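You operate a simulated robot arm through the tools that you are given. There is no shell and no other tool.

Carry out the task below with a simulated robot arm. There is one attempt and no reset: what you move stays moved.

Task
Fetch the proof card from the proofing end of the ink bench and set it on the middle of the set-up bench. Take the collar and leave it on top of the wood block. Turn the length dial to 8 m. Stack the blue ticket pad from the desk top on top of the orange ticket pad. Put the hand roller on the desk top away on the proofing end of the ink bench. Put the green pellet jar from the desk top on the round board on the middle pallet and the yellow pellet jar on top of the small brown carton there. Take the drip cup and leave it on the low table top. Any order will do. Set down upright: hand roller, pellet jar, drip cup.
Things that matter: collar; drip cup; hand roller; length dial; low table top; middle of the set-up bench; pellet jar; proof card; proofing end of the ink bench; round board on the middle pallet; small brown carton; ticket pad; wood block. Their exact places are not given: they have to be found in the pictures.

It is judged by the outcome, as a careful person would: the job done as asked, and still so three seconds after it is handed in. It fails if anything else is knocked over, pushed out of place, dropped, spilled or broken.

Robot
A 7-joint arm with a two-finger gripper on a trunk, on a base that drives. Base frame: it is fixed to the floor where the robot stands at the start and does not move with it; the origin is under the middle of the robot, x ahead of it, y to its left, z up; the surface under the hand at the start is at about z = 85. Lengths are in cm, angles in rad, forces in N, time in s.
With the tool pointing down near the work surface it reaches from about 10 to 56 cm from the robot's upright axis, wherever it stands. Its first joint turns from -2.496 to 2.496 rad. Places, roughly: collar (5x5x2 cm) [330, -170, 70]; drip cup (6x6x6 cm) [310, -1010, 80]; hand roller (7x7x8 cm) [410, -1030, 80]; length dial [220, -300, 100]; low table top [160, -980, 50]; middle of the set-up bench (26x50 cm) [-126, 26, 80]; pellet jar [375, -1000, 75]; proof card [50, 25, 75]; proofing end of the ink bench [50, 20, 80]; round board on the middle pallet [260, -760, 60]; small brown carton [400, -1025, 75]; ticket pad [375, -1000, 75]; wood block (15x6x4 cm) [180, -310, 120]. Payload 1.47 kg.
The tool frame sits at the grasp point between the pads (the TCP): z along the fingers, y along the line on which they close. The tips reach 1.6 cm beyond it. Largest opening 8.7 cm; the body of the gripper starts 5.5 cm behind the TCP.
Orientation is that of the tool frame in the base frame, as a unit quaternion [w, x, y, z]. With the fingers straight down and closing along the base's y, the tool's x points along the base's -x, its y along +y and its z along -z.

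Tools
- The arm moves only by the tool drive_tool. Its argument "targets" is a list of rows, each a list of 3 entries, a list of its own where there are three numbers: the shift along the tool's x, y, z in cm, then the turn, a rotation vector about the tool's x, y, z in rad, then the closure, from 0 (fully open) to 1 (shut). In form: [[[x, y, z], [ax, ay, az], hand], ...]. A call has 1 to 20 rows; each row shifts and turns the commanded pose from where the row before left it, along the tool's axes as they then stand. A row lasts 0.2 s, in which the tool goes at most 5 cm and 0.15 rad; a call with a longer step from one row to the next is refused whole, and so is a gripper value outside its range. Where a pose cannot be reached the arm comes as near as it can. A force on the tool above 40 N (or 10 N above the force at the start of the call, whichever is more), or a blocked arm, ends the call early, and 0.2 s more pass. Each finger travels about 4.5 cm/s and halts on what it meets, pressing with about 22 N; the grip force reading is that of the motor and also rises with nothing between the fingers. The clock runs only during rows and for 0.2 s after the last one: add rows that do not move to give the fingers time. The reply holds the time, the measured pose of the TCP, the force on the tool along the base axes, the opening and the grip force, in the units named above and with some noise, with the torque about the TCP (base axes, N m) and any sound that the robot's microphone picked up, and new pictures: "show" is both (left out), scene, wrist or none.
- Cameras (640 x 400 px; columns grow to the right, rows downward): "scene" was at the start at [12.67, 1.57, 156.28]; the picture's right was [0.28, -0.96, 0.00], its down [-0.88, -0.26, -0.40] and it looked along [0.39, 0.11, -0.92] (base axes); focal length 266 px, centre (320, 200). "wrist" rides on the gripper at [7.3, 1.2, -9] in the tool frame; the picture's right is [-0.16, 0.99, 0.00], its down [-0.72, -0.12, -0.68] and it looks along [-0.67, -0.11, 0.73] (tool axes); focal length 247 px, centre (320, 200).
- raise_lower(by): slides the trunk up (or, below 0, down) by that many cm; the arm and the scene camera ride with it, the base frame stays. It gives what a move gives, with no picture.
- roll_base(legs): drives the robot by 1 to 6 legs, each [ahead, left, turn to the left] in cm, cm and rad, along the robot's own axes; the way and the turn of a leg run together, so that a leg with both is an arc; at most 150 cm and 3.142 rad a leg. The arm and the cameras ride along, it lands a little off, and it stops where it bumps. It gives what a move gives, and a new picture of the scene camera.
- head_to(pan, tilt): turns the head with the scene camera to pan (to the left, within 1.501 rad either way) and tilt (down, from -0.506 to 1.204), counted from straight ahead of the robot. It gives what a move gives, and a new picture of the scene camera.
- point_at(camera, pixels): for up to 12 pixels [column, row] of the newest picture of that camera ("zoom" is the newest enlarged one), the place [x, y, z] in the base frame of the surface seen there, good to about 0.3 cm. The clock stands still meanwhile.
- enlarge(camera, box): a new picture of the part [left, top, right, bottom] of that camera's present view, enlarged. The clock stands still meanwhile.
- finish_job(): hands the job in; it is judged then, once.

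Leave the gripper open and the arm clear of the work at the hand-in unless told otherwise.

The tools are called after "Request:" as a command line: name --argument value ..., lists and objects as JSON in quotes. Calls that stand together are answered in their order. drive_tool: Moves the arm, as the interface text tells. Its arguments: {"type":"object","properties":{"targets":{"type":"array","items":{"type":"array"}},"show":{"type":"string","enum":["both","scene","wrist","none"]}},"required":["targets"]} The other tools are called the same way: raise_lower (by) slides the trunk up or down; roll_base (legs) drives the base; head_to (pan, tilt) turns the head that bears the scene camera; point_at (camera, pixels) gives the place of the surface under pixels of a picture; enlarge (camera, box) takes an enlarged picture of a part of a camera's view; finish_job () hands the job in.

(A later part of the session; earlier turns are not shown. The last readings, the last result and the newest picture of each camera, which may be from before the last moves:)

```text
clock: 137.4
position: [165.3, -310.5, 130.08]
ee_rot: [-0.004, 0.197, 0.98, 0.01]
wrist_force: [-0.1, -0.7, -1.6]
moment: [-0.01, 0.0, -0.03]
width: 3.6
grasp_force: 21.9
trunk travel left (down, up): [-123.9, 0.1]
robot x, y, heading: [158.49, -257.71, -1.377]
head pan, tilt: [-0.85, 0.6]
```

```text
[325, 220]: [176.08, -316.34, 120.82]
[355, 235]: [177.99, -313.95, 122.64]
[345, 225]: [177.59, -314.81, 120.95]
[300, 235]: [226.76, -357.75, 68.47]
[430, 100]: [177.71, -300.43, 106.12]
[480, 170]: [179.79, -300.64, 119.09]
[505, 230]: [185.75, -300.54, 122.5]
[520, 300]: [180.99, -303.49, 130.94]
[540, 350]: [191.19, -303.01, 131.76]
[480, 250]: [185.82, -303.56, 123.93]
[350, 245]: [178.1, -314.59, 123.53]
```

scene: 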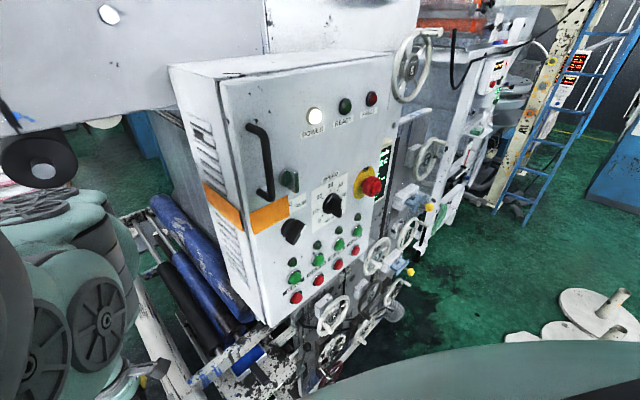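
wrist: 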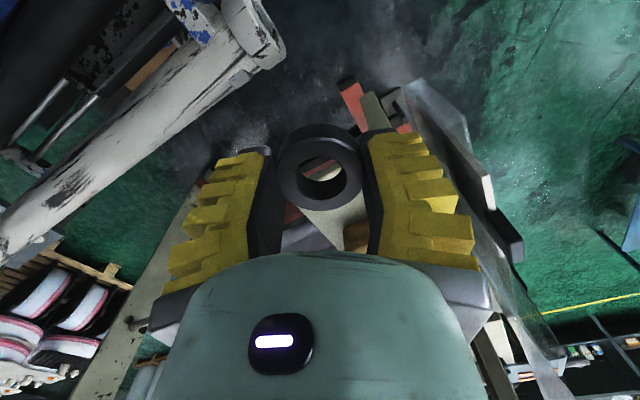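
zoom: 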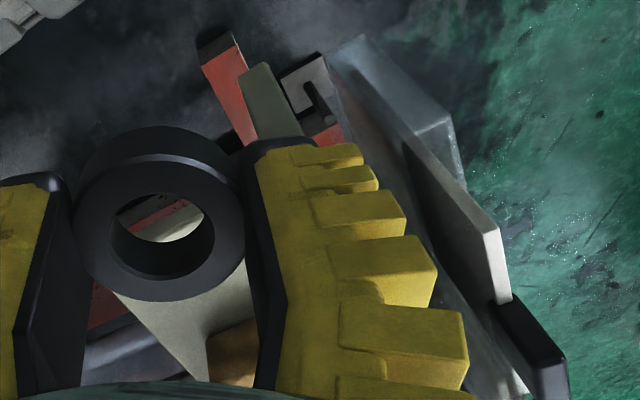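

The block's right end is at x=178, y centre ≈ −312.5; the film plane is at y≈−303.5. I'll slide the base sideways in two moves to bring the collar over (182, −312.5).

Request:
roll_base --legs '[[2.6, 8.0, 0]]'

Request:
drive_tool --targets '[[[0, 0, 0], [0, 0, 0], 1]]' --show "wrist"

```text
clock: 138.4
position: [173.68, -311.68, 130.01]
ee_rot: [-0.005, 0.196, 0.98, 0.011]
wrist_force: [-0.5, 0.0, -1.1]
moment: [-0.01, -0.01, 0.0]
width: 3.57
grasp_force: 22.0
trunk travel left (down, up): [-123.9, 0.1]
robot x, y, heading: [166.26, -258.58, -1.378]
head pan, tilt: [-0.85, 0.6]
```

scene: 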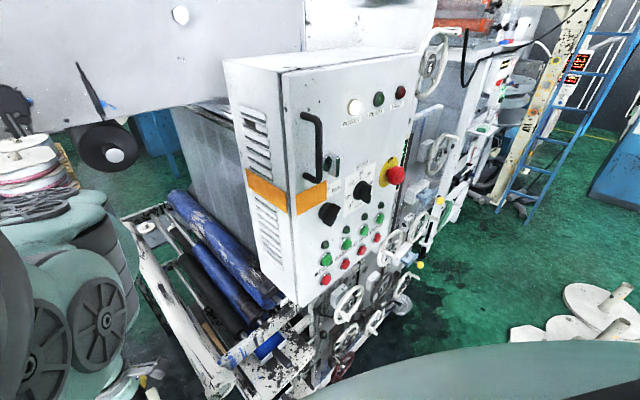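

```text
clock: 138.8
position: [173.71, -311.6, 129.99]
ee_rot: [-0.005, 0.196, 0.98, 0.009]
wrist_force: [0.4, 0.1, -0.4]
moment: [-0.02, -0.03, 0.01]
width: 3.62
grasp_force: 22.0
trunk travel left (down, up): [-123.9, 0.1]
robot x, y, heading: [166.95, -258.5, -1.377]
head pan, tilt: [-0.85, 0.6]
```

wrist: 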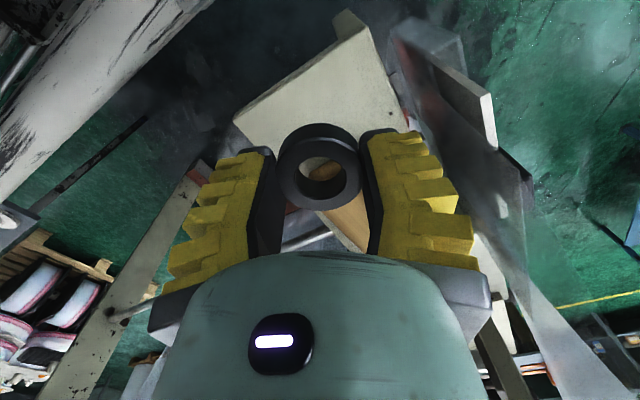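

Request:
point_at --camera "wrist" --pixels '[[322, 175], [318, 212], [340, 215], [350, 240], [330, 222], [362, 245], [355, 215], [440, 60], [500, 200], [505, 300]]'

Request:
enlarge --camera "wrist" --box '[240, 100, 432, 260]'

```text
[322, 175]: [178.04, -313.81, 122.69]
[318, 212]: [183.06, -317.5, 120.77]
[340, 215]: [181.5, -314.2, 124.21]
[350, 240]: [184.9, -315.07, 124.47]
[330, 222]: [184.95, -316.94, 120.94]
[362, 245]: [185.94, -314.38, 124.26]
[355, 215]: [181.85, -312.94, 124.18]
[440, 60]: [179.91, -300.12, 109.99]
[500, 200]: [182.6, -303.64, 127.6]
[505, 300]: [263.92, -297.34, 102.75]
```

```text
2.50 times, centred on (336, 180) of wrist
```

zoom: 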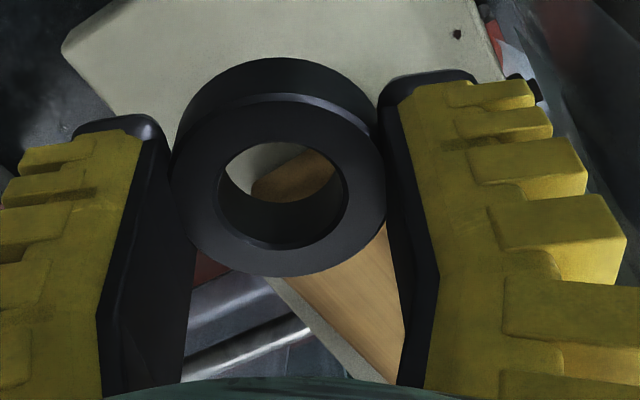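

Block top at z≈124.3, y −309 to −315. The second slide goes to (182.5, −312.1).

Request:
roll_base --legs '[[2.2, 8.5, 0]]'

Request:
drive_tool --targets '[[[0, 0, 0], [0, 0, 0], 1]]' --show "wrist"

Request:
enlarge --camera "wrist" --box '[240, 60, 496, 220]'

```text
clock: 139.9
position: [182.16, -312.18, 130.02]
ee_rot: [-0.005, 0.197, 0.98, 0.011]
wrist_force: [-0.1, -0.1, -0.9]
moment: [0.01, 0.03, 0.0]
width: 3.57
grasp_force: 22.0
trunk travel left (down, up): [-123.9, 0.1]
robot x, y, heading: [175.41, -259.25, -1.371]
head pan, tilt: [-0.85, 0.6]
```

scene: 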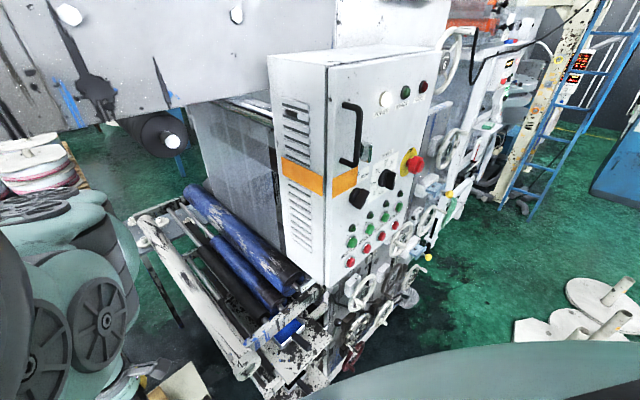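

```text
clock: 140.3
position: [182.11, -312.15, 130.12]
ee_rot: [-0.004, 0.196, 0.98, 0.009]
wrist_force: [0.0, 0.7, -1.6]
moment: [0.0, -0.02, -0.02]
width: 3.6
grasp_force: 22.4
trunk travel left (down, up): [-123.9, 0.1]
robot x, y, heading: [174.99, -258.82, -1.373]
head pan, tilt: [-0.85, 0.6]
```

wrist: 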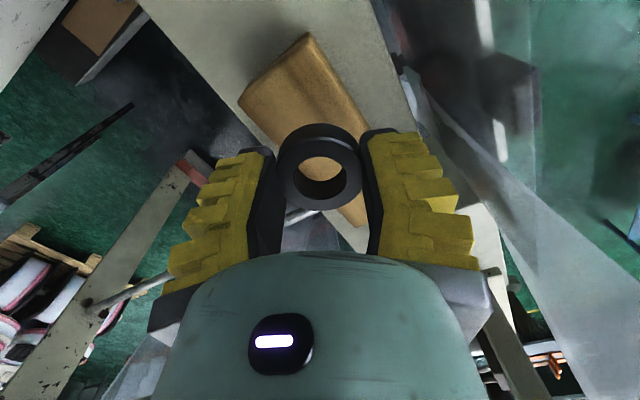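

```text
2.50 times, centred on (368, 140) of wrist
```

zoom: 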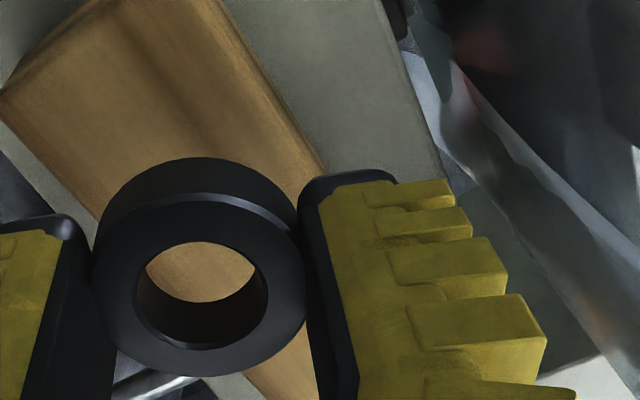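

Request:
point_at --camera "zoom" --pixels '[[20, 90], [60, 150], [85, 195], [225, 15], [270, 90], [310, 155], [150, 100], [205, 265], [270, 375], [205, 5]]'

```text
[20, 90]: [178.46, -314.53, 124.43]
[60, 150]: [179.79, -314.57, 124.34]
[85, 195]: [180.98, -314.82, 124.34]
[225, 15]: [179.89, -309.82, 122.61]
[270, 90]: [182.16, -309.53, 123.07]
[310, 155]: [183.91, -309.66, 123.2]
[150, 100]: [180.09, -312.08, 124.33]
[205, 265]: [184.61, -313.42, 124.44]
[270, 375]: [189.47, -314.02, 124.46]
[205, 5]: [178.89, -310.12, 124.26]
```

The block top spans y −309.9 to −315.0 and the TCP is at −312.15. Lowering, expecting contact near TCP z 126.3.

Request:
drive_tool --targets '[[[0, 0, 1.5], [0, 0, 0], 1], [[0, 0, 1.2], [0, 0, 0], 1], [[0, 0, 0.5], [0, 0, 0], 1], [[0, 0, 0], [0, 0, 0], 1]]' --show "wrist"

```text
clock: 141.3
position: [182.1, -312.28, 126.78]
ee_rot: [-0.004, 0.197, 0.98, 0.01]
wrist_force: [0.5, 1.3, -0.8]
moment: [0.01, -0.03, 0.02]
width: 3.57
grasp_force: 22.1
trunk travel left (down, up): [-123.9, 0.1]
robot x, y, heading: [175.39, -259.12, -1.377]
head pan, tilt: [-0.85, 0.6]
```

wrist: 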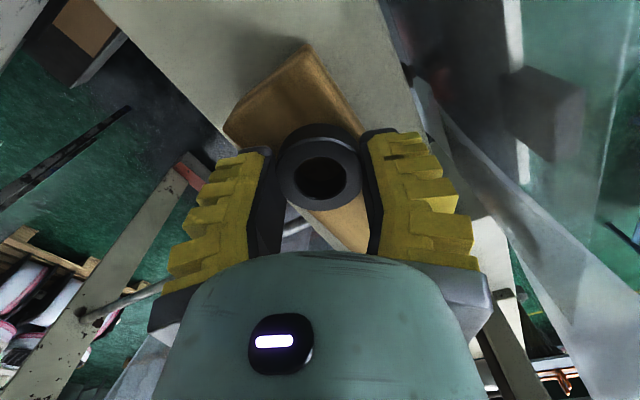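

Request:
drive_tool --targets '[[[0, 0, 0.2], [0, 0, 0], 1], [[0, 0, 0.15], [0, 0, 0], 1], [[0, 0, 0], [0, 0, 0], 1]]' --show "none"

```text
clock: 142.1
position: [182.09, -312.24, 126.5]
ee_rot: [-0.004, 0.197, 0.98, 0.01]
wrist_force: [0.6, 1.0, 7.2]
moment: [-0.07, 0.19, -0.03]
width: 3.64
grasp_force: 21.8
trunk travel left (down, up): [-123.9, 0.1]
robot x, y, heading: [175.36, -259.29, -1.374]
head pan, tilt: [-0.85, 0.6]
```

Contact at 7 N. Opening part-way and rising.

Request:
drive_tool --targets '[[[0, 0, 0], [0, 0, 0], 0.42], [[0, 0, 0], [0, 0, 0], 0.38], [[0, 0, 0], [0, 0, 0], 0.38], [[0, 0, -1], [0, 0, 0], 0.38], [[0, 0, -2], [0, 0, 0], 0.38], [[0, 0, -1], [0, 0, 0], 0.38], [[0, 0, 0], [0, 0, 0], 0.38]]' --show "wrist"

```text
clock: 143.7
position: [182.14, -312.19, 130.66]
ee_rot: [-0.004, 0.198, 0.98, 0.01]
wrist_force: [0.4, 0.9, 0.9]
moment: [0.01, 0.0, -0.01]
width: 5.91
grasp_force: 3.5
trunk travel left (down, up): [-123.9, 0.1]
robot x, y, heading: [175.36, -259.37, -1.38]
head pan, tilt: [-0.85, 0.6]
```

wrist: 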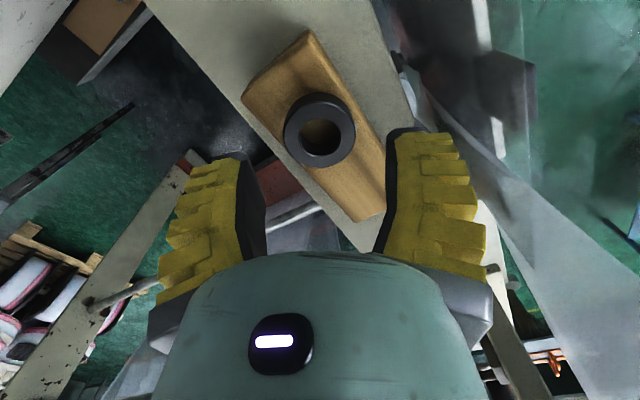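

The collar sits on the wood block. Retreating: slide the base sideways away from the block, then back off.

Request:
roll_base --legs '[[-4.8, -16.5, 0], [-40, 0, 0]]'

Request:
enlarge --camera "wrist" --box '[0, 0, 640, 400]'

```text
clock: 147.3
position: [157.83, -271.07, 130.51]
ee_rot: [-0.005, 0.188, 0.982, 0.01]
wrist_force: [-0.4, 0.3, -0.7]
moment: [0.01, 0.01, -0.01]
width: 5.92
grasp_force: 3.8
trunk travel left (down, up): [-123.9, 0.1]
robot x, y, heading: [150.12, -218.25, -1.361]
head pan, tilt: [-0.85, 0.6]
```

scene: 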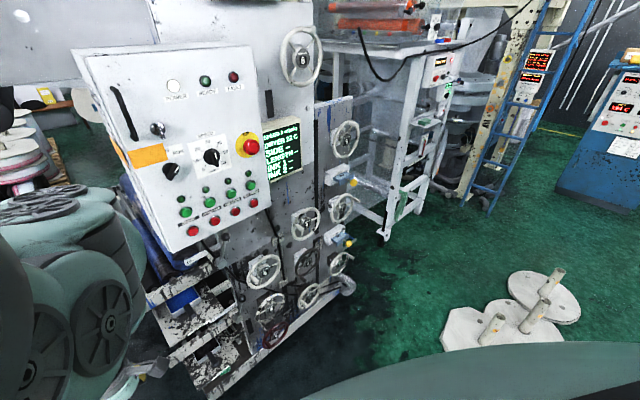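

```text
1.00 times, centred on (320, 200) of wrist (not enlarged: the box is as wide or as high as the picture)
```

zoom: 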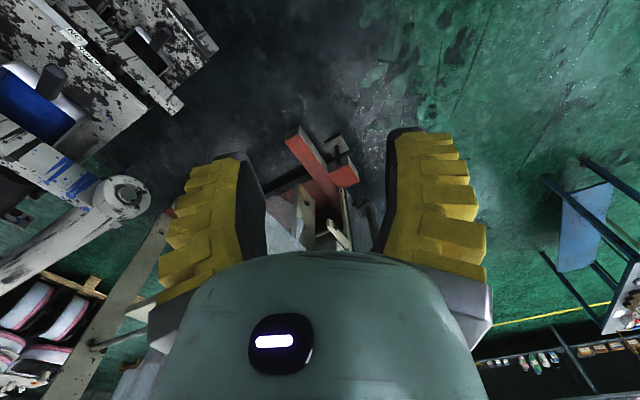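

Next the dial. I'll move to about (205, −200), lower the trunk, and turn so the scene camera sees the panel.

Request:
roll_base --legs '[[-6.2, 57.5, 0], [0, 0, 0.5]]'

Request:
raise_lower --by -20

Request:
head_to --pan -0.75 --tilt 0.55

```text
clock: 152.1
position: [237.06, -243.27, 130.66]
ee_rot: [-0.007, -0.054, 0.999, 0.008]
wrist_force: [0.2, 0.4, -0.6]
moment: [0.01, 0.04, 0.01]
width: 5.89
grasp_force: 3.6
trunk travel left (down, up): [-123.9, 0.1]
robot x, y, heading: [205.6, -200.31, -0.874]
head pan, tilt: [-0.85, 0.6]
```

scene: 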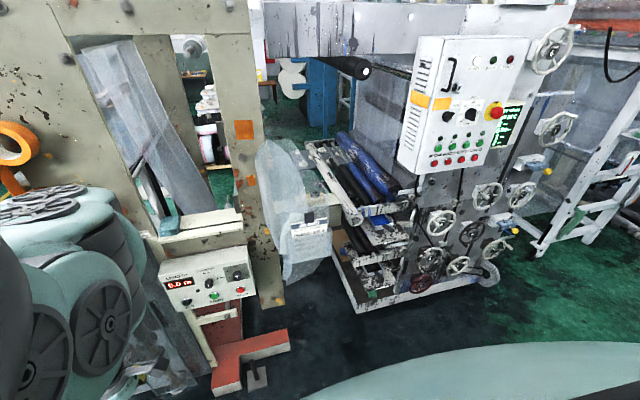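

```text
clock: 154.2
position: [237.25, -243.12, 110.66]
ee_rot: [-0.007, -0.054, 0.998, 0.008]
wrist_force: [0.4, 0.7, -0.4]
moment: [0.01, 0.0, -0.01]
width: 5.87
grasp_force: 3.2
trunk travel left (down, up): [-103.9, 20.1]
robot x, y, heading: [205.54, -199.91, -0.87]
head pan, tilt: [-0.85, 0.6]
```

```text
clock: 154.9
position: [237.16, -243.26, 110.61]
ee_rot: [-0.006, -0.054, 0.998, 0.008]
wrist_force: [0.1, 0.4, -0.2]
moment: [0.02, 0.0, -0.01]
width: 5.88
grasp_force: 4.0
trunk travel left (down, up): [-103.9, 20.1]
robot x, y, heading: [205.68, -200.23, -0.871]
head pan, tilt: [-0.75, 0.55]
```

scene: 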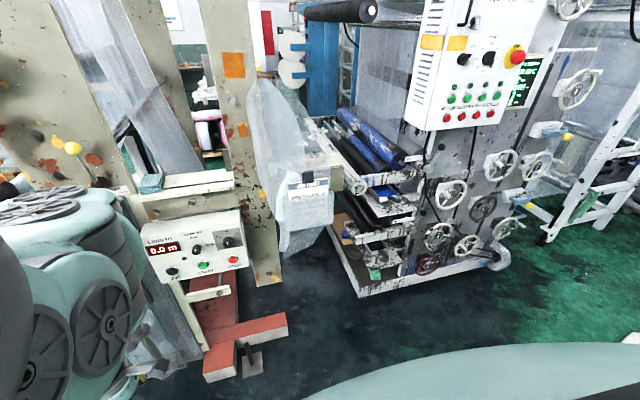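

Request:
enlarge --camera "scene" --box '[130, 200, 258, 280]'

Request:
point_at --camera "zoom" --pixels '[[478, 208], [478, 190], [478, 220], [455, 240], [520, 240], [450, 175], [510, 165], [120, 340], [540, 320], [130, 200], [540, 170], [520, 215]]'

```text
5.00 times, centred on (194, 240) of scene
```

zoom: 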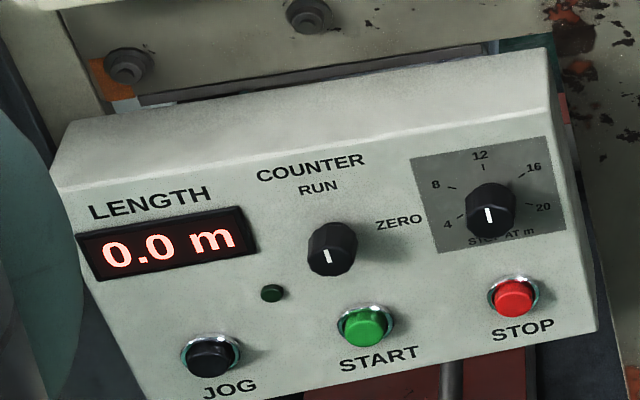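

```text
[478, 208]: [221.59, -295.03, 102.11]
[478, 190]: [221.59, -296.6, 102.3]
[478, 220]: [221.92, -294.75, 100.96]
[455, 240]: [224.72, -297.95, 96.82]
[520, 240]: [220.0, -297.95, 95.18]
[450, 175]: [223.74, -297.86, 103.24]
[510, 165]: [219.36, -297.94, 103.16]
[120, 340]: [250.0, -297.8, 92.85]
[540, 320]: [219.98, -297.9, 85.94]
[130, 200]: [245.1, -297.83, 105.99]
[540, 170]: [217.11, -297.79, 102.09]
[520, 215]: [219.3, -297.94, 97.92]
```

The panel is vertical at y≈−297.9 and the knob sticks out to y≈−294.7. I'll fix its centre from the tick marks.

Request:
point_at --camera "zoom" --pixels '[[483, 168], [452, 187], [461, 217], [521, 175], [531, 204], [468, 212], [512, 208], [489, 195], [489, 233], [485, 180], [490, 215], [543, 145]]'

Request:
enlarge --camera "scene" --box '[204, 220, 252, 250]'

```text
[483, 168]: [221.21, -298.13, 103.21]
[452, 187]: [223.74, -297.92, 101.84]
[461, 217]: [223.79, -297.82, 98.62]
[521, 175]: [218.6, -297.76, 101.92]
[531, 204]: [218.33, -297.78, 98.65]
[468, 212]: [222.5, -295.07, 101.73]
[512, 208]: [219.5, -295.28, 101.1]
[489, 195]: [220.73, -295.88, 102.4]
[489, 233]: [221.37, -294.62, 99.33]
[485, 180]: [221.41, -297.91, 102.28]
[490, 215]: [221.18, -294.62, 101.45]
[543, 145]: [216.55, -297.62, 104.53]
```

```text
13.33 times, centred on (228, 235) of scene
```

zoom: 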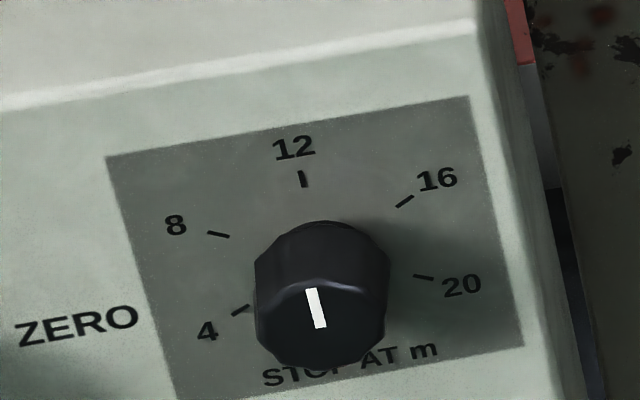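

Tick angles put the dial centre at (221.15, z 100.2), with 8 lying 60° left of 12. To grip the knob, the fingers must point horizontally along −y. I'll turn the base to face the panel, square up the tool's yaw, and lower the trunk.

Request:
roll_base --legs '[[0, 0, -0.7]]'

Request:
drive_tool --targets '[[[0, 0, 0], [0, 0, 0.14], 0.3], [[0, 0, 0], [0, 0, 0.14], 0.3], [[0, 0, 0], [0, 0, 0.14], 0.3], [[0, 0, 0], [0, 0, 0.14], 0.3], [[0, 0, 0], [0, 0, 0.14], 0.3], [[0, 0, 0], [0, 0, 0.14], 0.3], [[0, 0, 0], [0, 0, 0.14], 0.3], [[0, 0, 0], [0, 0, 0], 0.3]]' --show "none"

Request:
raise_lower --by -12

```text
clock: 157.1
position: [202.54, -253.58, 110.51]
ee_rot: [-0.003, 0.285, 0.958, 0.01]
wrist_force: [-0.4, 0.4, 0.2]
moment: [0.0, 0.0, -0.01]
width: 5.89
grasp_force: 3.3
trunk travel left (down, up): [-103.9, 20.1]
robot x, y, heading: [205.23, -199.88, -1.556]
head pan, tilt: [-0.75, 0.55]
```

scene: 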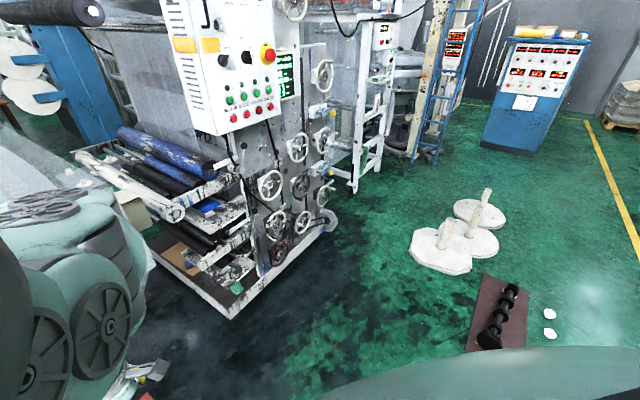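

```text
clock: 158.9
position: [202.62, -253.58, 110.61]
ee_rot: [-0.007, 0.704, 0.71, 0.007]
wrist_force: [0.0, -0.4, -0.1]
moment: [-0.01, 0.01, 0.01]
width: 6.53
grasp_force: 3.1
trunk travel left (down, up): [-103.9, 20.1]
robot x, y, heading: [205.64, -200.2, -1.56]
head pan, tilt: [-0.75, 0.55]
```

```text
clock: 160.4
position: [202.54, -253.65, 98.6]
ee_rot: [-0.007, 0.703, 0.711, 0.007]
wrist_force: [0.0, 0.3, -0.1]
moment: [-0.02, 0.04, 0.02]
width: 6.55
grasp_force: 3.3
trunk travel left (down, up): [-91.9, 32.1]
robot x, y, heading: [205.51, -200.14, -1.556]
head pan, tilt: [-0.75, 0.55]
```

Now pitching the tool up to horizontal about the wrist: the TCP swings forward and up in free space.

Request:
drive_tool --targets '[[[-2.4, 0, 0], [0, -0.15, 0], 0.3], [[-2.4, 0, 0], [0, -0.15, 0], 0.3], [[-2.4, 0, 0], [0, -0.15, 0], 0.3], [[-2.4, 0, 0], [0, -0.15, 0], 0.3], [[-2.4, 0, 0], [0, -0.15, 0], 0.3], [[0, 0, 0], [0, 0, 0], 0.3]]' --show "wrist"

```text
clock: 161.8
position: [202.86, -264.83, 101.87]
ee_rot: [0.254, 0.657, 0.664, -0.25]
wrist_force: [0.7, -0.5, 0.3]
moment: [0.02, 0.0, 0.02]
width: 6.53
grasp_force: 3.4
trunk travel left (down, up): [-91.9, 32.1]
robot x, y, heading: [205.01, -200.29, -1.558]
head pan, tilt: [-0.75, 0.55]
```

wrist: 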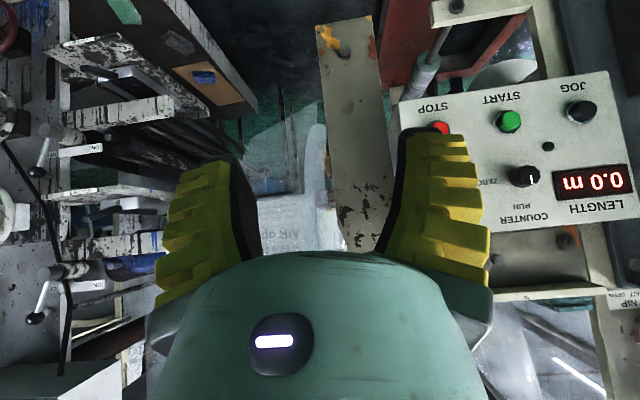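

Request:
drive_tool --targets '[[[-2.4, 0, 0], [0, -0.15, 0], 0.3], [[-2.4, 0, 0], [0, -0.15, 0], 0.3], [[-2.4, 0, 0], [0, -0.15, 0], 0.3], [[-2.4, 0, 0], [0, -0.15, 0], 0.3], [[-2.4, 0, 0], [0, -0.15, 0], 0.3], [[-1, 0, 0], [0, -0.09, 0], 0.3], [[0, 0, 0], [0, 0, 0], 0.3]]' --show "wrist"

```text
clock: 163.4
position: [200.9, -276.15, 121.33]
ee_rot: [0.431, 0.567, 0.578, -0.398]
wrist_force: [0.9, -0.6, 0.4]
moment: [0.05, -0.01, -0.01]
width: 6.55
grasp_force: 3.3
out of reach, approached as far as the arm can: row 1, 2, 3, 4, 5, 6
trunk travel left (down, up): [-91.9, 32.1]
robot x, y, heading: [205.57, -199.86, -1.557]
head pan, tilt: [-0.75, 0.55]
```

wrist: 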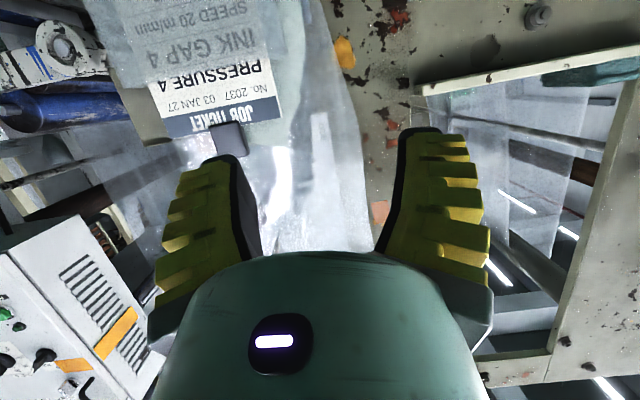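

Nearly horizontal but stretched too far. Pulling back and down while finishing the pitch.

Request:
drive_tool --targets '[[[3, 0, -3], [0, 0, 0], 0.3], [[3, 0, -3], [0, 0, 0], 0.3], [[3, 0, -3], [0, 0, 0], 0.3], [[1, 0, -1], [0, -0.15, 0], 0.3], [[1, 0, -1], [0, -0.15, 0], 0.3], [[0, 0, 0], [0, 0, 0], 0.3]]' --show "wrist"

```text
clock: 164.8
position: [201.11, -276.17, 121.39]
ee_rot: [0.432, 0.567, 0.579, -0.396]
wrist_force: [-0.4, -0.9, 0.2]
moment: [0.02, 0.01, 0.0]
width: 6.56
grasp_force: 3.5
out of reach, approached as far as the arm can: row 1, 2, 3, 4, 5
trunk travel left (down, up): [-91.9, 32.1]
robot x, y, heading: [205.45, -200.01, -1.556]
head pan, tilt: [-0.75, 0.55]
```

wrist: 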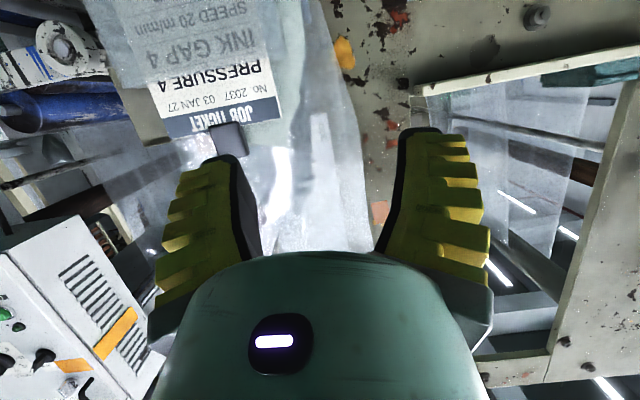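

That hit a joint limit. A horizontal tool needs the arm higher and farther out relative to the trunk, so I'll try continuing upward while pitching.

Request:
drive_tool --targets '[[[-3, 0, 1], [0, -0.1, 0], 0.3], [[-3, 0, 1], [0, -0.1, 0], 0.3], [[-3, 0, 1], [0, -0.1, 0], 0.3], [[0, 0, 0], [0, 0, 0], 0.3]]' --show "none"

```text
clock: 165.8
position: [200.34, -282.38, 129.99]
ee_rot: [0.513, 0.501, 0.507, -0.478]
wrist_force: [-0.6, -0.5, -0.4]
moment: [-0.05, -0.03, 0.0]
width: 6.53
grasp_force: 3.2
out of reach, approached as far as the arm can: row 1, 2
trunk travel left (down, up): [-91.9, 32.1]
robot x, y, heading: [205.66, -200.1, -1.557]
head pan, tilt: [-0.75, 0.55]
```

The tool is horizontal now (z axis (0.04,−1.0,−0.02)). I'll lower the trunk by 30 cm to dial height, keeping well off the panel.

Request:
raise_lower --by -29.5

Request:
roll_base --legs '[[0, 20.5, 0]]'

Request:
drive_tool --targets '[[[0, 0, 0], [0, 0, 0], 0.3]]' --show "wrist"

```text
clock: 168.8
position: [200.48, -282.44, 100.48]
ee_rot: [0.513, 0.501, 0.508, -0.478]
wrist_force: [0.1, -0.3, -1.3]
moment: [0.01, -0.02, 0.03]
width: 6.53
grasp_force: 3.2
trunk travel left (down, up): [-62.4, 61.6]
robot x, y, heading: [204.98, -200.16, -1.56]
head pan, tilt: [-0.75, 0.55]
```

```text
clock: 170.4
position: [221.06, -282.3, 100.46]
ee_rot: [0.514, 0.501, 0.508, -0.477]
wrist_force: [-0.5, -0.7, -0.1]
moment: [0.04, 0.03, 0.01]
width: 6.52
grasp_force: 3.2
trunk travel left (down, up): [-62.4, 61.6]
robot x, y, heading: [226.4, -199.7, -1.554]
head pan, tilt: [-0.75, 0.55]
```

scene: 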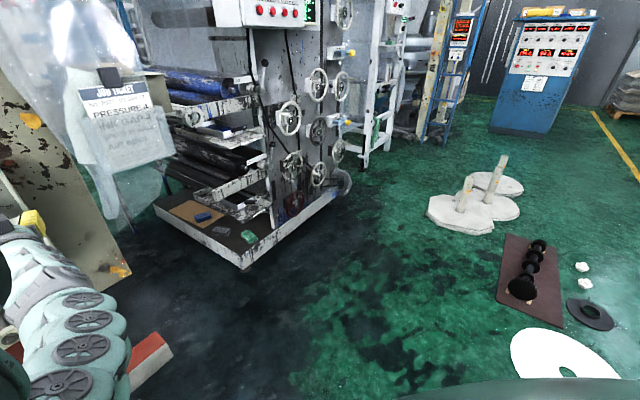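

```text
clock: 170.8
position: [221.02, -282.08, 100.57]
ee_rot: [0.513, 0.502, 0.507, -0.477]
wrist_force: [-0.3, 0.4, 0.3]
moment: [0.02, -0.03, 0.01]
width: 6.54
grasp_force: 3.4
trunk travel left (down, up): [-62.4, 61.6]
robot x, y, heading: [225.89, -199.67, -1.558]
head pan, tilt: [-0.75, 0.55]
```

wrist: 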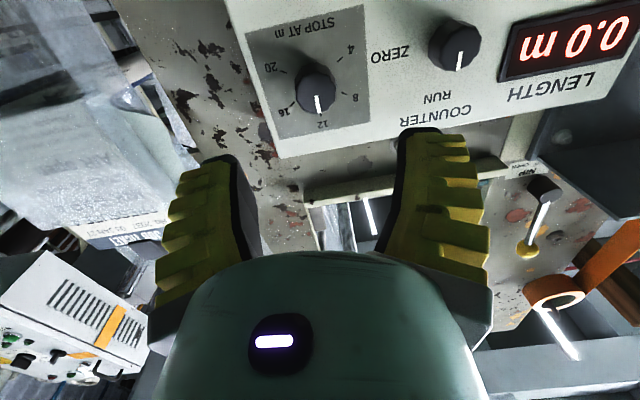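

The dial is right ahead at (316,92), pointer at 12 in this upside-down view. Measuring the knob.

Request:
point_at --camera "wrist" --pixels '[[316, 100], [316, 85], [300, 92], [332, 92], [316, 75], [322, 116], [347, 96], [340, 62], [286, 64], [290, 102], [260, 100]]'

Request:
enlarge --camera "wrist" --box '[236, 20, 396, 140]'

```text
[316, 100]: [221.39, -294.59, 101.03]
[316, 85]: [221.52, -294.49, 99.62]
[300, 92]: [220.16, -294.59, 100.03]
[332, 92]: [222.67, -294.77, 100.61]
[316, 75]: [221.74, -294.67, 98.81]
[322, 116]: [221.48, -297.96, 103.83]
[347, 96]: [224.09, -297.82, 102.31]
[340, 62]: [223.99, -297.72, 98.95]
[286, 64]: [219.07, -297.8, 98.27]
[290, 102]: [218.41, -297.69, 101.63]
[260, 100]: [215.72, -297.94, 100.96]
```

```text
3.33 times, centred on (316, 80) of wrist
```

zoom: 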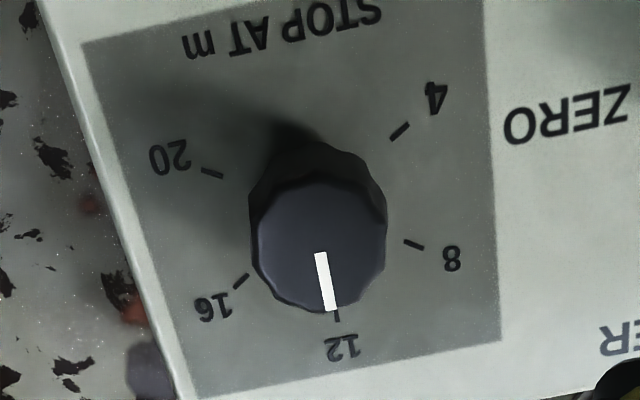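

Knob centre (221.4, −294.6, 100.2). I'll pre-rotate the tool 45° clockwise so the turn ends near neutral, then approach by base.

Request:
drive_tool --targets '[[[0, 0, 0], [0, 0, 0.14], 0.4], [[0, 0, 0], [0, 0, 0.14], 0.4], [[0, 0, 0], [0, 0, 0.14], 0.4], [[0, 0, 0], [0, 0, 0.14], 0.4], [[0, 0, 0], [0, 0, 0.14], 0.4], [[0, 0, 0], [0, 0, 0.085], 0.4], [[0, 0, 0], [0, 0, 0], 0.4]]' --show "wrist"

```text
clock: 172.4
position: [221.06, -282.21, 100.59]
ee_rot: [0.657, 0.657, 0.278, -0.244]
wrist_force: [0.2, 0.2, 0.5]
moment: [0.01, -0.01, 0.02]
width: 5.71
grasp_force: 3.9
trunk travel left (down, up): [-62.4, 61.6]
robot x, y, heading: [226.34, -199.69, -1.557]
head pan, tilt: [-0.75, 0.55]
```

wrist: 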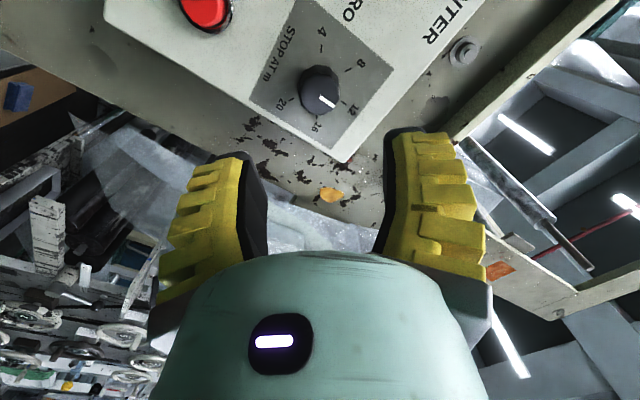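

Rotated. Rolling ahead 10 cm.

Request:
roll_base --legs '[[10, 0.3, 0]]'

Request:
drive_tool --targets '[[[0, 0, 0], [0, 0, 0], 0.4]]' --show "wrist"

```text
clock: 173.6
position: [221.74, -291.97, 100.56]
ee_rot: [0.658, 0.656, 0.279, -0.244]
wrist_force: [-0.3, -0.3, 0.2]
moment: [0.03, 0.01, 0.02]
width: 5.74
grasp_force: 4.0
trunk travel left (down, up): [-62.4, 61.6]
robot x, y, heading: [226.69, -209.87, -1.559]
head pan, tilt: [-0.75, 0.55]
```

scene: 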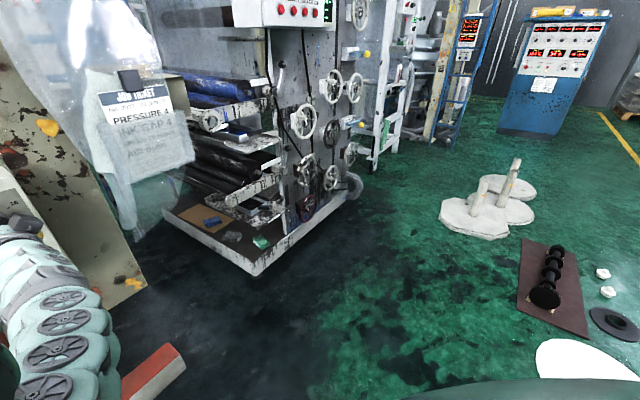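

```text
clock: 174.0
position: [221.8, -292.06, 100.61]
ee_rot: [0.656, 0.658, 0.278, -0.245]
wrist_force: [0.6, 0.5, 0.1]
moment: [-0.01, 0.02, -0.04]
width: 5.72
grasp_force: 4.1
trunk travel left (down, up): [-62.4, 61.6]
robot x, y, heading: [226.52, -209.69, -1.559]
head pan, tilt: [-0.75, 0.55]
```

wrist: 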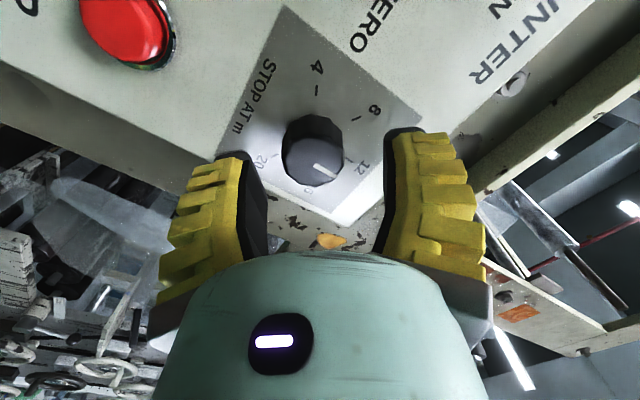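

Centering with a 0.55 cm shift, then advancing by arm if it reaches.

Request:
drive_tool --targets '[[[0, -0.55, 0], [0, 0, 0], 0.4], [[0, 0, 1.3], [0, 0, 0], 0.4], [[0, 0, 1.3], [0, 0, 0], 0.4], [[0, 0, 0], [0, 0, 0], 0.4]]' --show "wrist"

```text
clock: 175.0
position: [221.22, -292.07, 100.1]
ee_rot: [0.658, 0.656, 0.279, -0.243]
wrist_force: [0.2, -1.1, 0.1]
moment: [0.03, 0.02, 0.0]
width: 5.72
grasp_force: 3.9
out of reach, approached as far as the arm can: row 2, 3
trunk travel left (down, up): [-62.4, 61.6]
robot x, y, heading: [226.58, -210.11, -1.554]
head pan, tilt: [-0.75, 0.55]
```

wrist: 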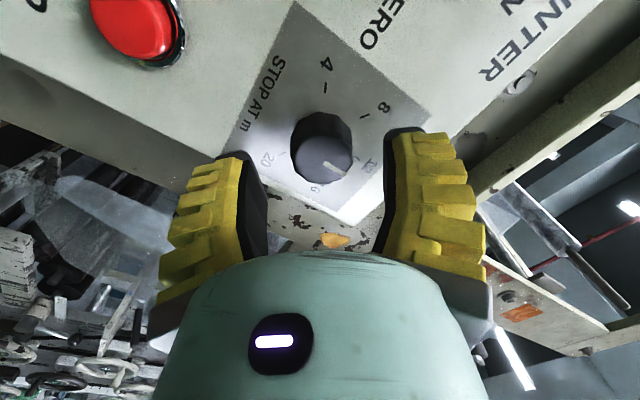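

Using the base for the last 3.6 cm.

Request:
roll_base --legs '[[3.6, 0, 0]]'

Request:
drive_tool --targets '[[[0, 0, 0], [0, 0, 0], 0.4]]' --show "wrist"

```text
clock: 175.8
position: [221.35, -295.51, 100.18]
ee_rot: [0.657, 0.657, 0.278, -0.244]
wrist_force: [0.2, -0.4, 0.1]
moment: [0.01, -0.01, 0.0]
width: 5.75
grasp_force: 3.3
trunk travel left (down, up): [-62.4, 61.6]
robot x, y, heading: [226.55, -213.41, -1.556]
head pan, tilt: [-0.75, 0.55]
```

scene: 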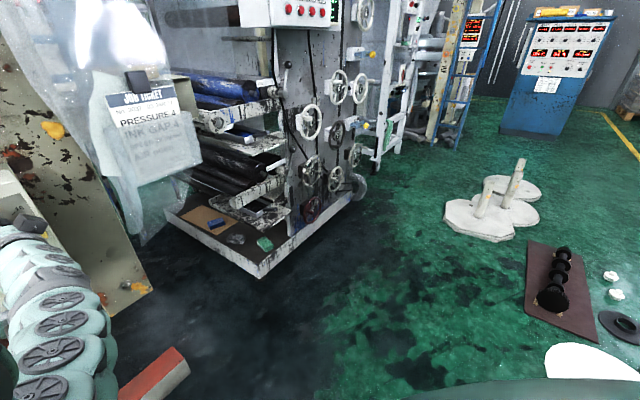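

```text
clock: 176.2
position: [221.46, -295.48, 100.29]
ee_rot: [0.657, 0.656, 0.279, -0.243]
wrist_force: [-0.4, -0.5, 0.2]
moment: [0.03, 0.0, -0.01]
width: 5.76
grasp_force: 3.5
trunk travel left (down, up): [-62.4, 61.6]
robot x, y, heading: [226.59, -213.39, -1.554]
head pan, tilt: [-0.75, 0.55]
```

wrist: 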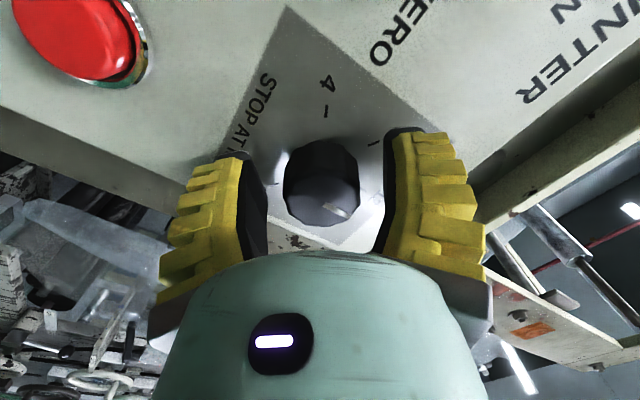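

Centred on the knob. Closing.

Request:
drive_tool --targets '[[[0, 0, 0], [0, 0, 0], 0.7], [[0, 0, 0], [0, 0, 0], 1], [[0, 0, 0], [0, 0, 0], 1], [[0, 0, 0], [0, 0, 0], 1]]' --show "none"

```text
clock: 177.2
position: [221.35, -295.39, 100.18]
ee_rot: [0.658, 0.656, 0.278, -0.243]
wrist_force: [0.3, 11.7, 6.8]
moment: [-0.47, 0.0, -0.48]
width: 3.03
grasp_force: 29.9
trunk travel left (down, up): [-62.4, 61.6]
robot x, y, heading: [226.21, -213.41, -1.555]
head pan, tilt: [-0.75, 0.55]
```

Gripped at 3.0 cm. Turning 60° counter-clockwise (−1.05 about tool z).

Request:
drive_tool --targets '[[[0, 0, 0], [0, 0, -0.131], 1], [[0, 0, 0], [0, 0, -0.131], 1], [[0, 0, 0], [0, 0, -0.131], 1], [[0, 0, 0], [0, 0, -0.131], 1], [[0, 0, 0], [0, 0, 0], 1]]' --show "wrist"

```text
clock: 178.4
position: [221.25, -295.3, 100.14]
ee_rot: [0.57, 0.563, 0.439, -0.407]
wrist_force: [-5.3, 15.6, 9.9]
moment: [0.03, 0.01, -0.13]
width: 2.71
grasp_force: 29.7
trunk travel left (down, up): [-62.4, 61.6]
robot x, y, heading: [226.7, -212.99, -1.557]
head pan, tilt: [-0.75, 0.55]
```

wrist: 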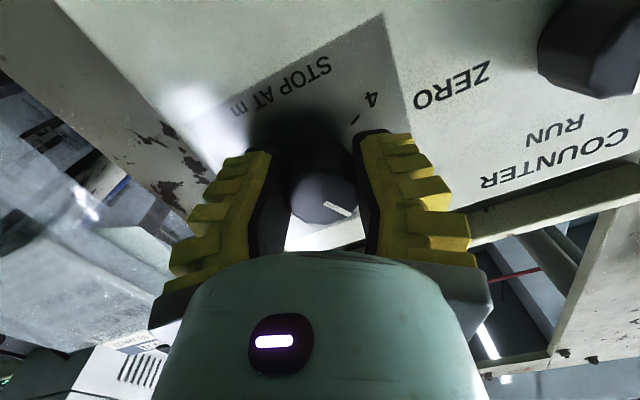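

The knob follows the hand. Continuing the second half.

Request:
drive_tool --targets '[[[0, 0, 0], [0, 0, -0.131], 1], [[0, 0, 0], [0, 0, -0.131], 1], [[0, 0, 0], [0, 0, -0.131], 1], [[0, 0, 0], [0, 0, -0.131], 1], [[0, 0, 0], [0, 0, 0], 1]]' --show "wrist"

Request:
enlarge --camera "wrist" --box '[220, 60, 420, 260]'

```text
clock: 179.6
position: [221.09, -295.37, 100.11]
ee_rot: [0.446, 0.429, 0.57, -0.54]
wrist_force: [-12.6, 17.3, 12.1]
moment: [0.08, -0.06, -0.43]
width: 2.7
grasp_force: 30.4
trunk travel left (down, up): [-62.4, 61.6]
robot x, y, heading: [226.22, -213.23, -1.556]
head pan, tilt: [-0.75, 0.55]
```

wrist: 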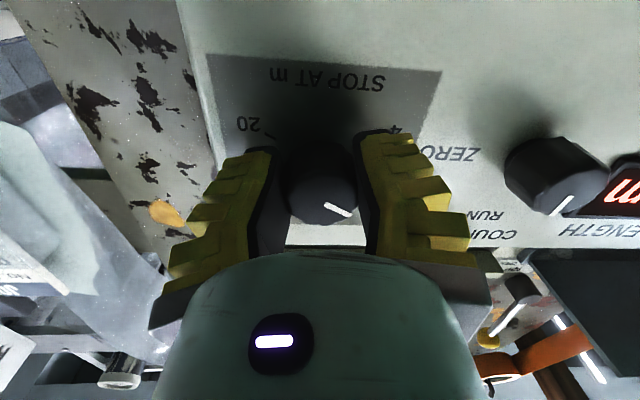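

```text
2.00 times, centred on (320, 160) of wrist
```

zoom: 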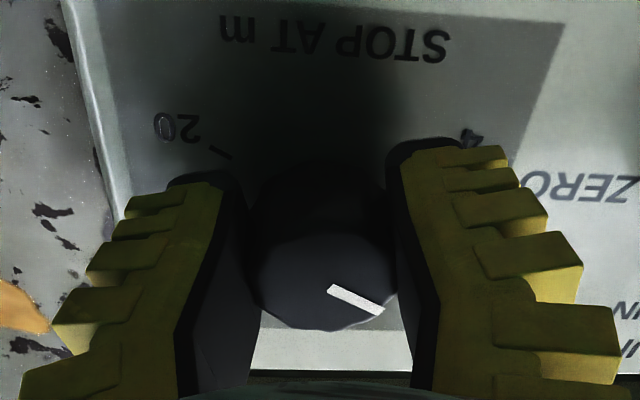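

Opening and backing off a little to read the dial.

Request:
drive_tool --targets '[[[0, 0, 0], [0, 0, 0], 0.5], [[0, 0, 0], [0, 0, 0], 0.3], [[0, 0, 0], [0, 0, 0], 0.3], [[0, 0, 0], [0, 0, 0], 0.3]]' --show "none"

Request:
roll_base --legs '[[-11, 0, 0]]'

Request:
enlarge --camera "wrist" --box '[236, 20, 396, 140]'

```text
clock: 180.6
position: [221.48, -295.63, 100.2]
ee_rot: [0.447, 0.43, 0.569, -0.541]
wrist_force: [1.0, -0.3, -0.6]
moment: [-0.02, -0.01, 0.01]
width: 6.53
grasp_force: 3.5
trunk travel left (down, up): [-62.4, 61.6]
robot x, y, heading: [226.83, -212.89, -1.56]
head pan, tilt: [-0.75, 0.55]
```

```text
clock: 181.8
position: [221.3, -284.48, 100.07]
ee_rot: [0.448, 0.429, 0.57, -0.54]
wrist_force: [0.6, -0.5, -0.5]
moment: [0.01, 0.04, -0.01]
width: 6.54
grasp_force: 3.5
trunk travel left (down, up): [-62.4, 61.6]
robot x, y, heading: [226.52, -202.06, -1.553]
head pan, tilt: [-0.75, 0.55]
```

scene: 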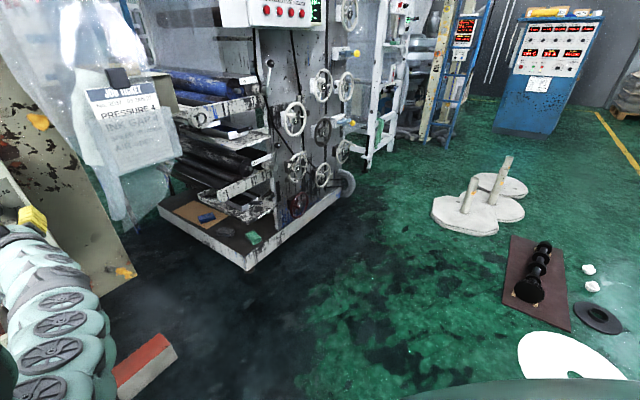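

```text
3.33 times, centred on (316, 80) of wrist
```

zoom: 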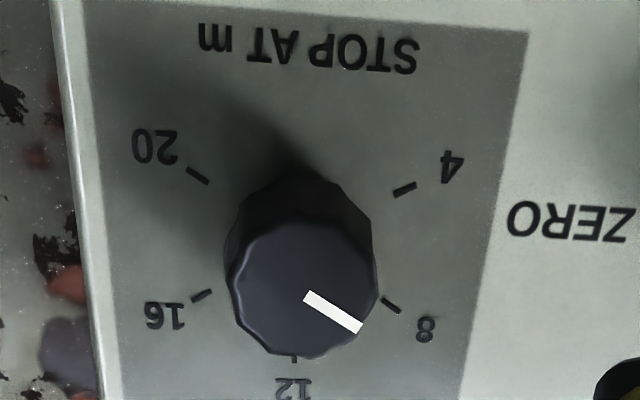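

The pointer reads close to 8, perhaps a couple of degrees past it. Enlarging further to judge.

Request:
enlarge --camera "wrist" --box '[276, 60, 356, 140]'

Request:
enlarge --camera "scene" --box '[0, 150, 100, 250]'

```text
5.00 times, centred on (316, 100) of wrist
```

zoom: 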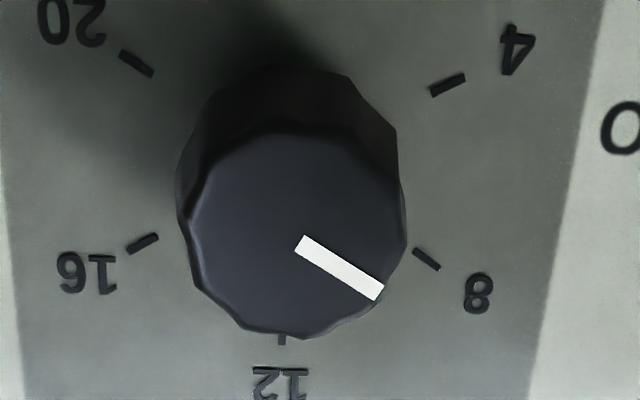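

```text
4.00 times, centred on (50, 200) of scene
```

zoom: 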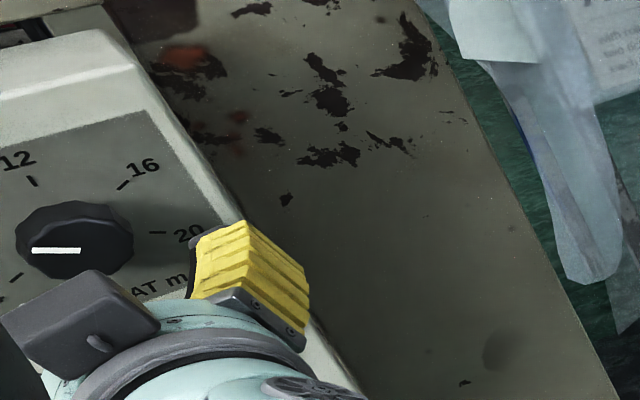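

The pointer is at about 64° instead of 60° (reading ≈7.7). I'll regrip at the same tool angle and turn back about 4.5°.

Request:
roll_base --legs '[[11, 0, 0]]'

Request:
drive_tool --targets '[[[0, 0, 0], [0, 0, 0], 0.3]]' --show "wrist"

```text
clock: 183.0
position: [221.66, -295.64, 100.23]
ee_rot: [0.447, 0.428, 0.57, -0.54]
wrist_force: [-0.5, -0.6, 0.2]
moment: [-0.01, -0.01, 0.01]
width: 6.55
grasp_force: 3.1
trunk travel left (down, up): [-62.4, 61.6]
robot x, y, heading: [226.73, -213.32, -1.548]
head pan, tilt: [-0.75, 0.55]
```

scene: 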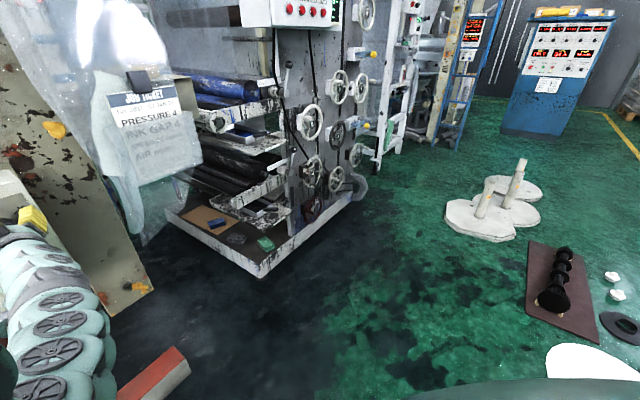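

```text
clock: 183.4
position: [221.58, -295.59, 100.14]
ee_rot: [0.448, 0.428, 0.57, -0.539]
wrist_force: [0.3, -0.7, -0.5]
moment: [-0.03, -0.01, -0.02]
width: 6.52
grasp_force: 3.1
trunk travel left (down, up): [-62.4, 61.6]
robot x, y, heading: [226.36, -212.54, -1.552]
head pan, tilt: [-0.75, 0.55]
```

wrist: 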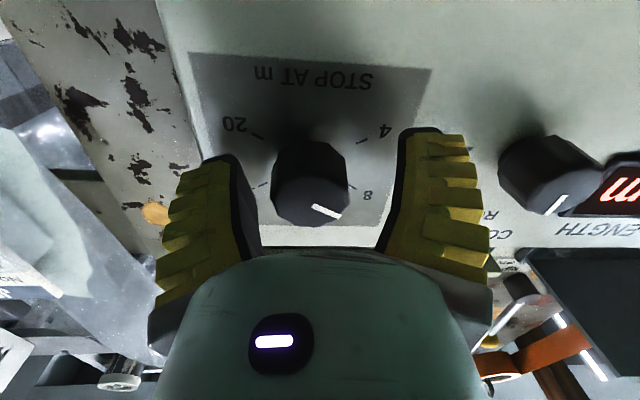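

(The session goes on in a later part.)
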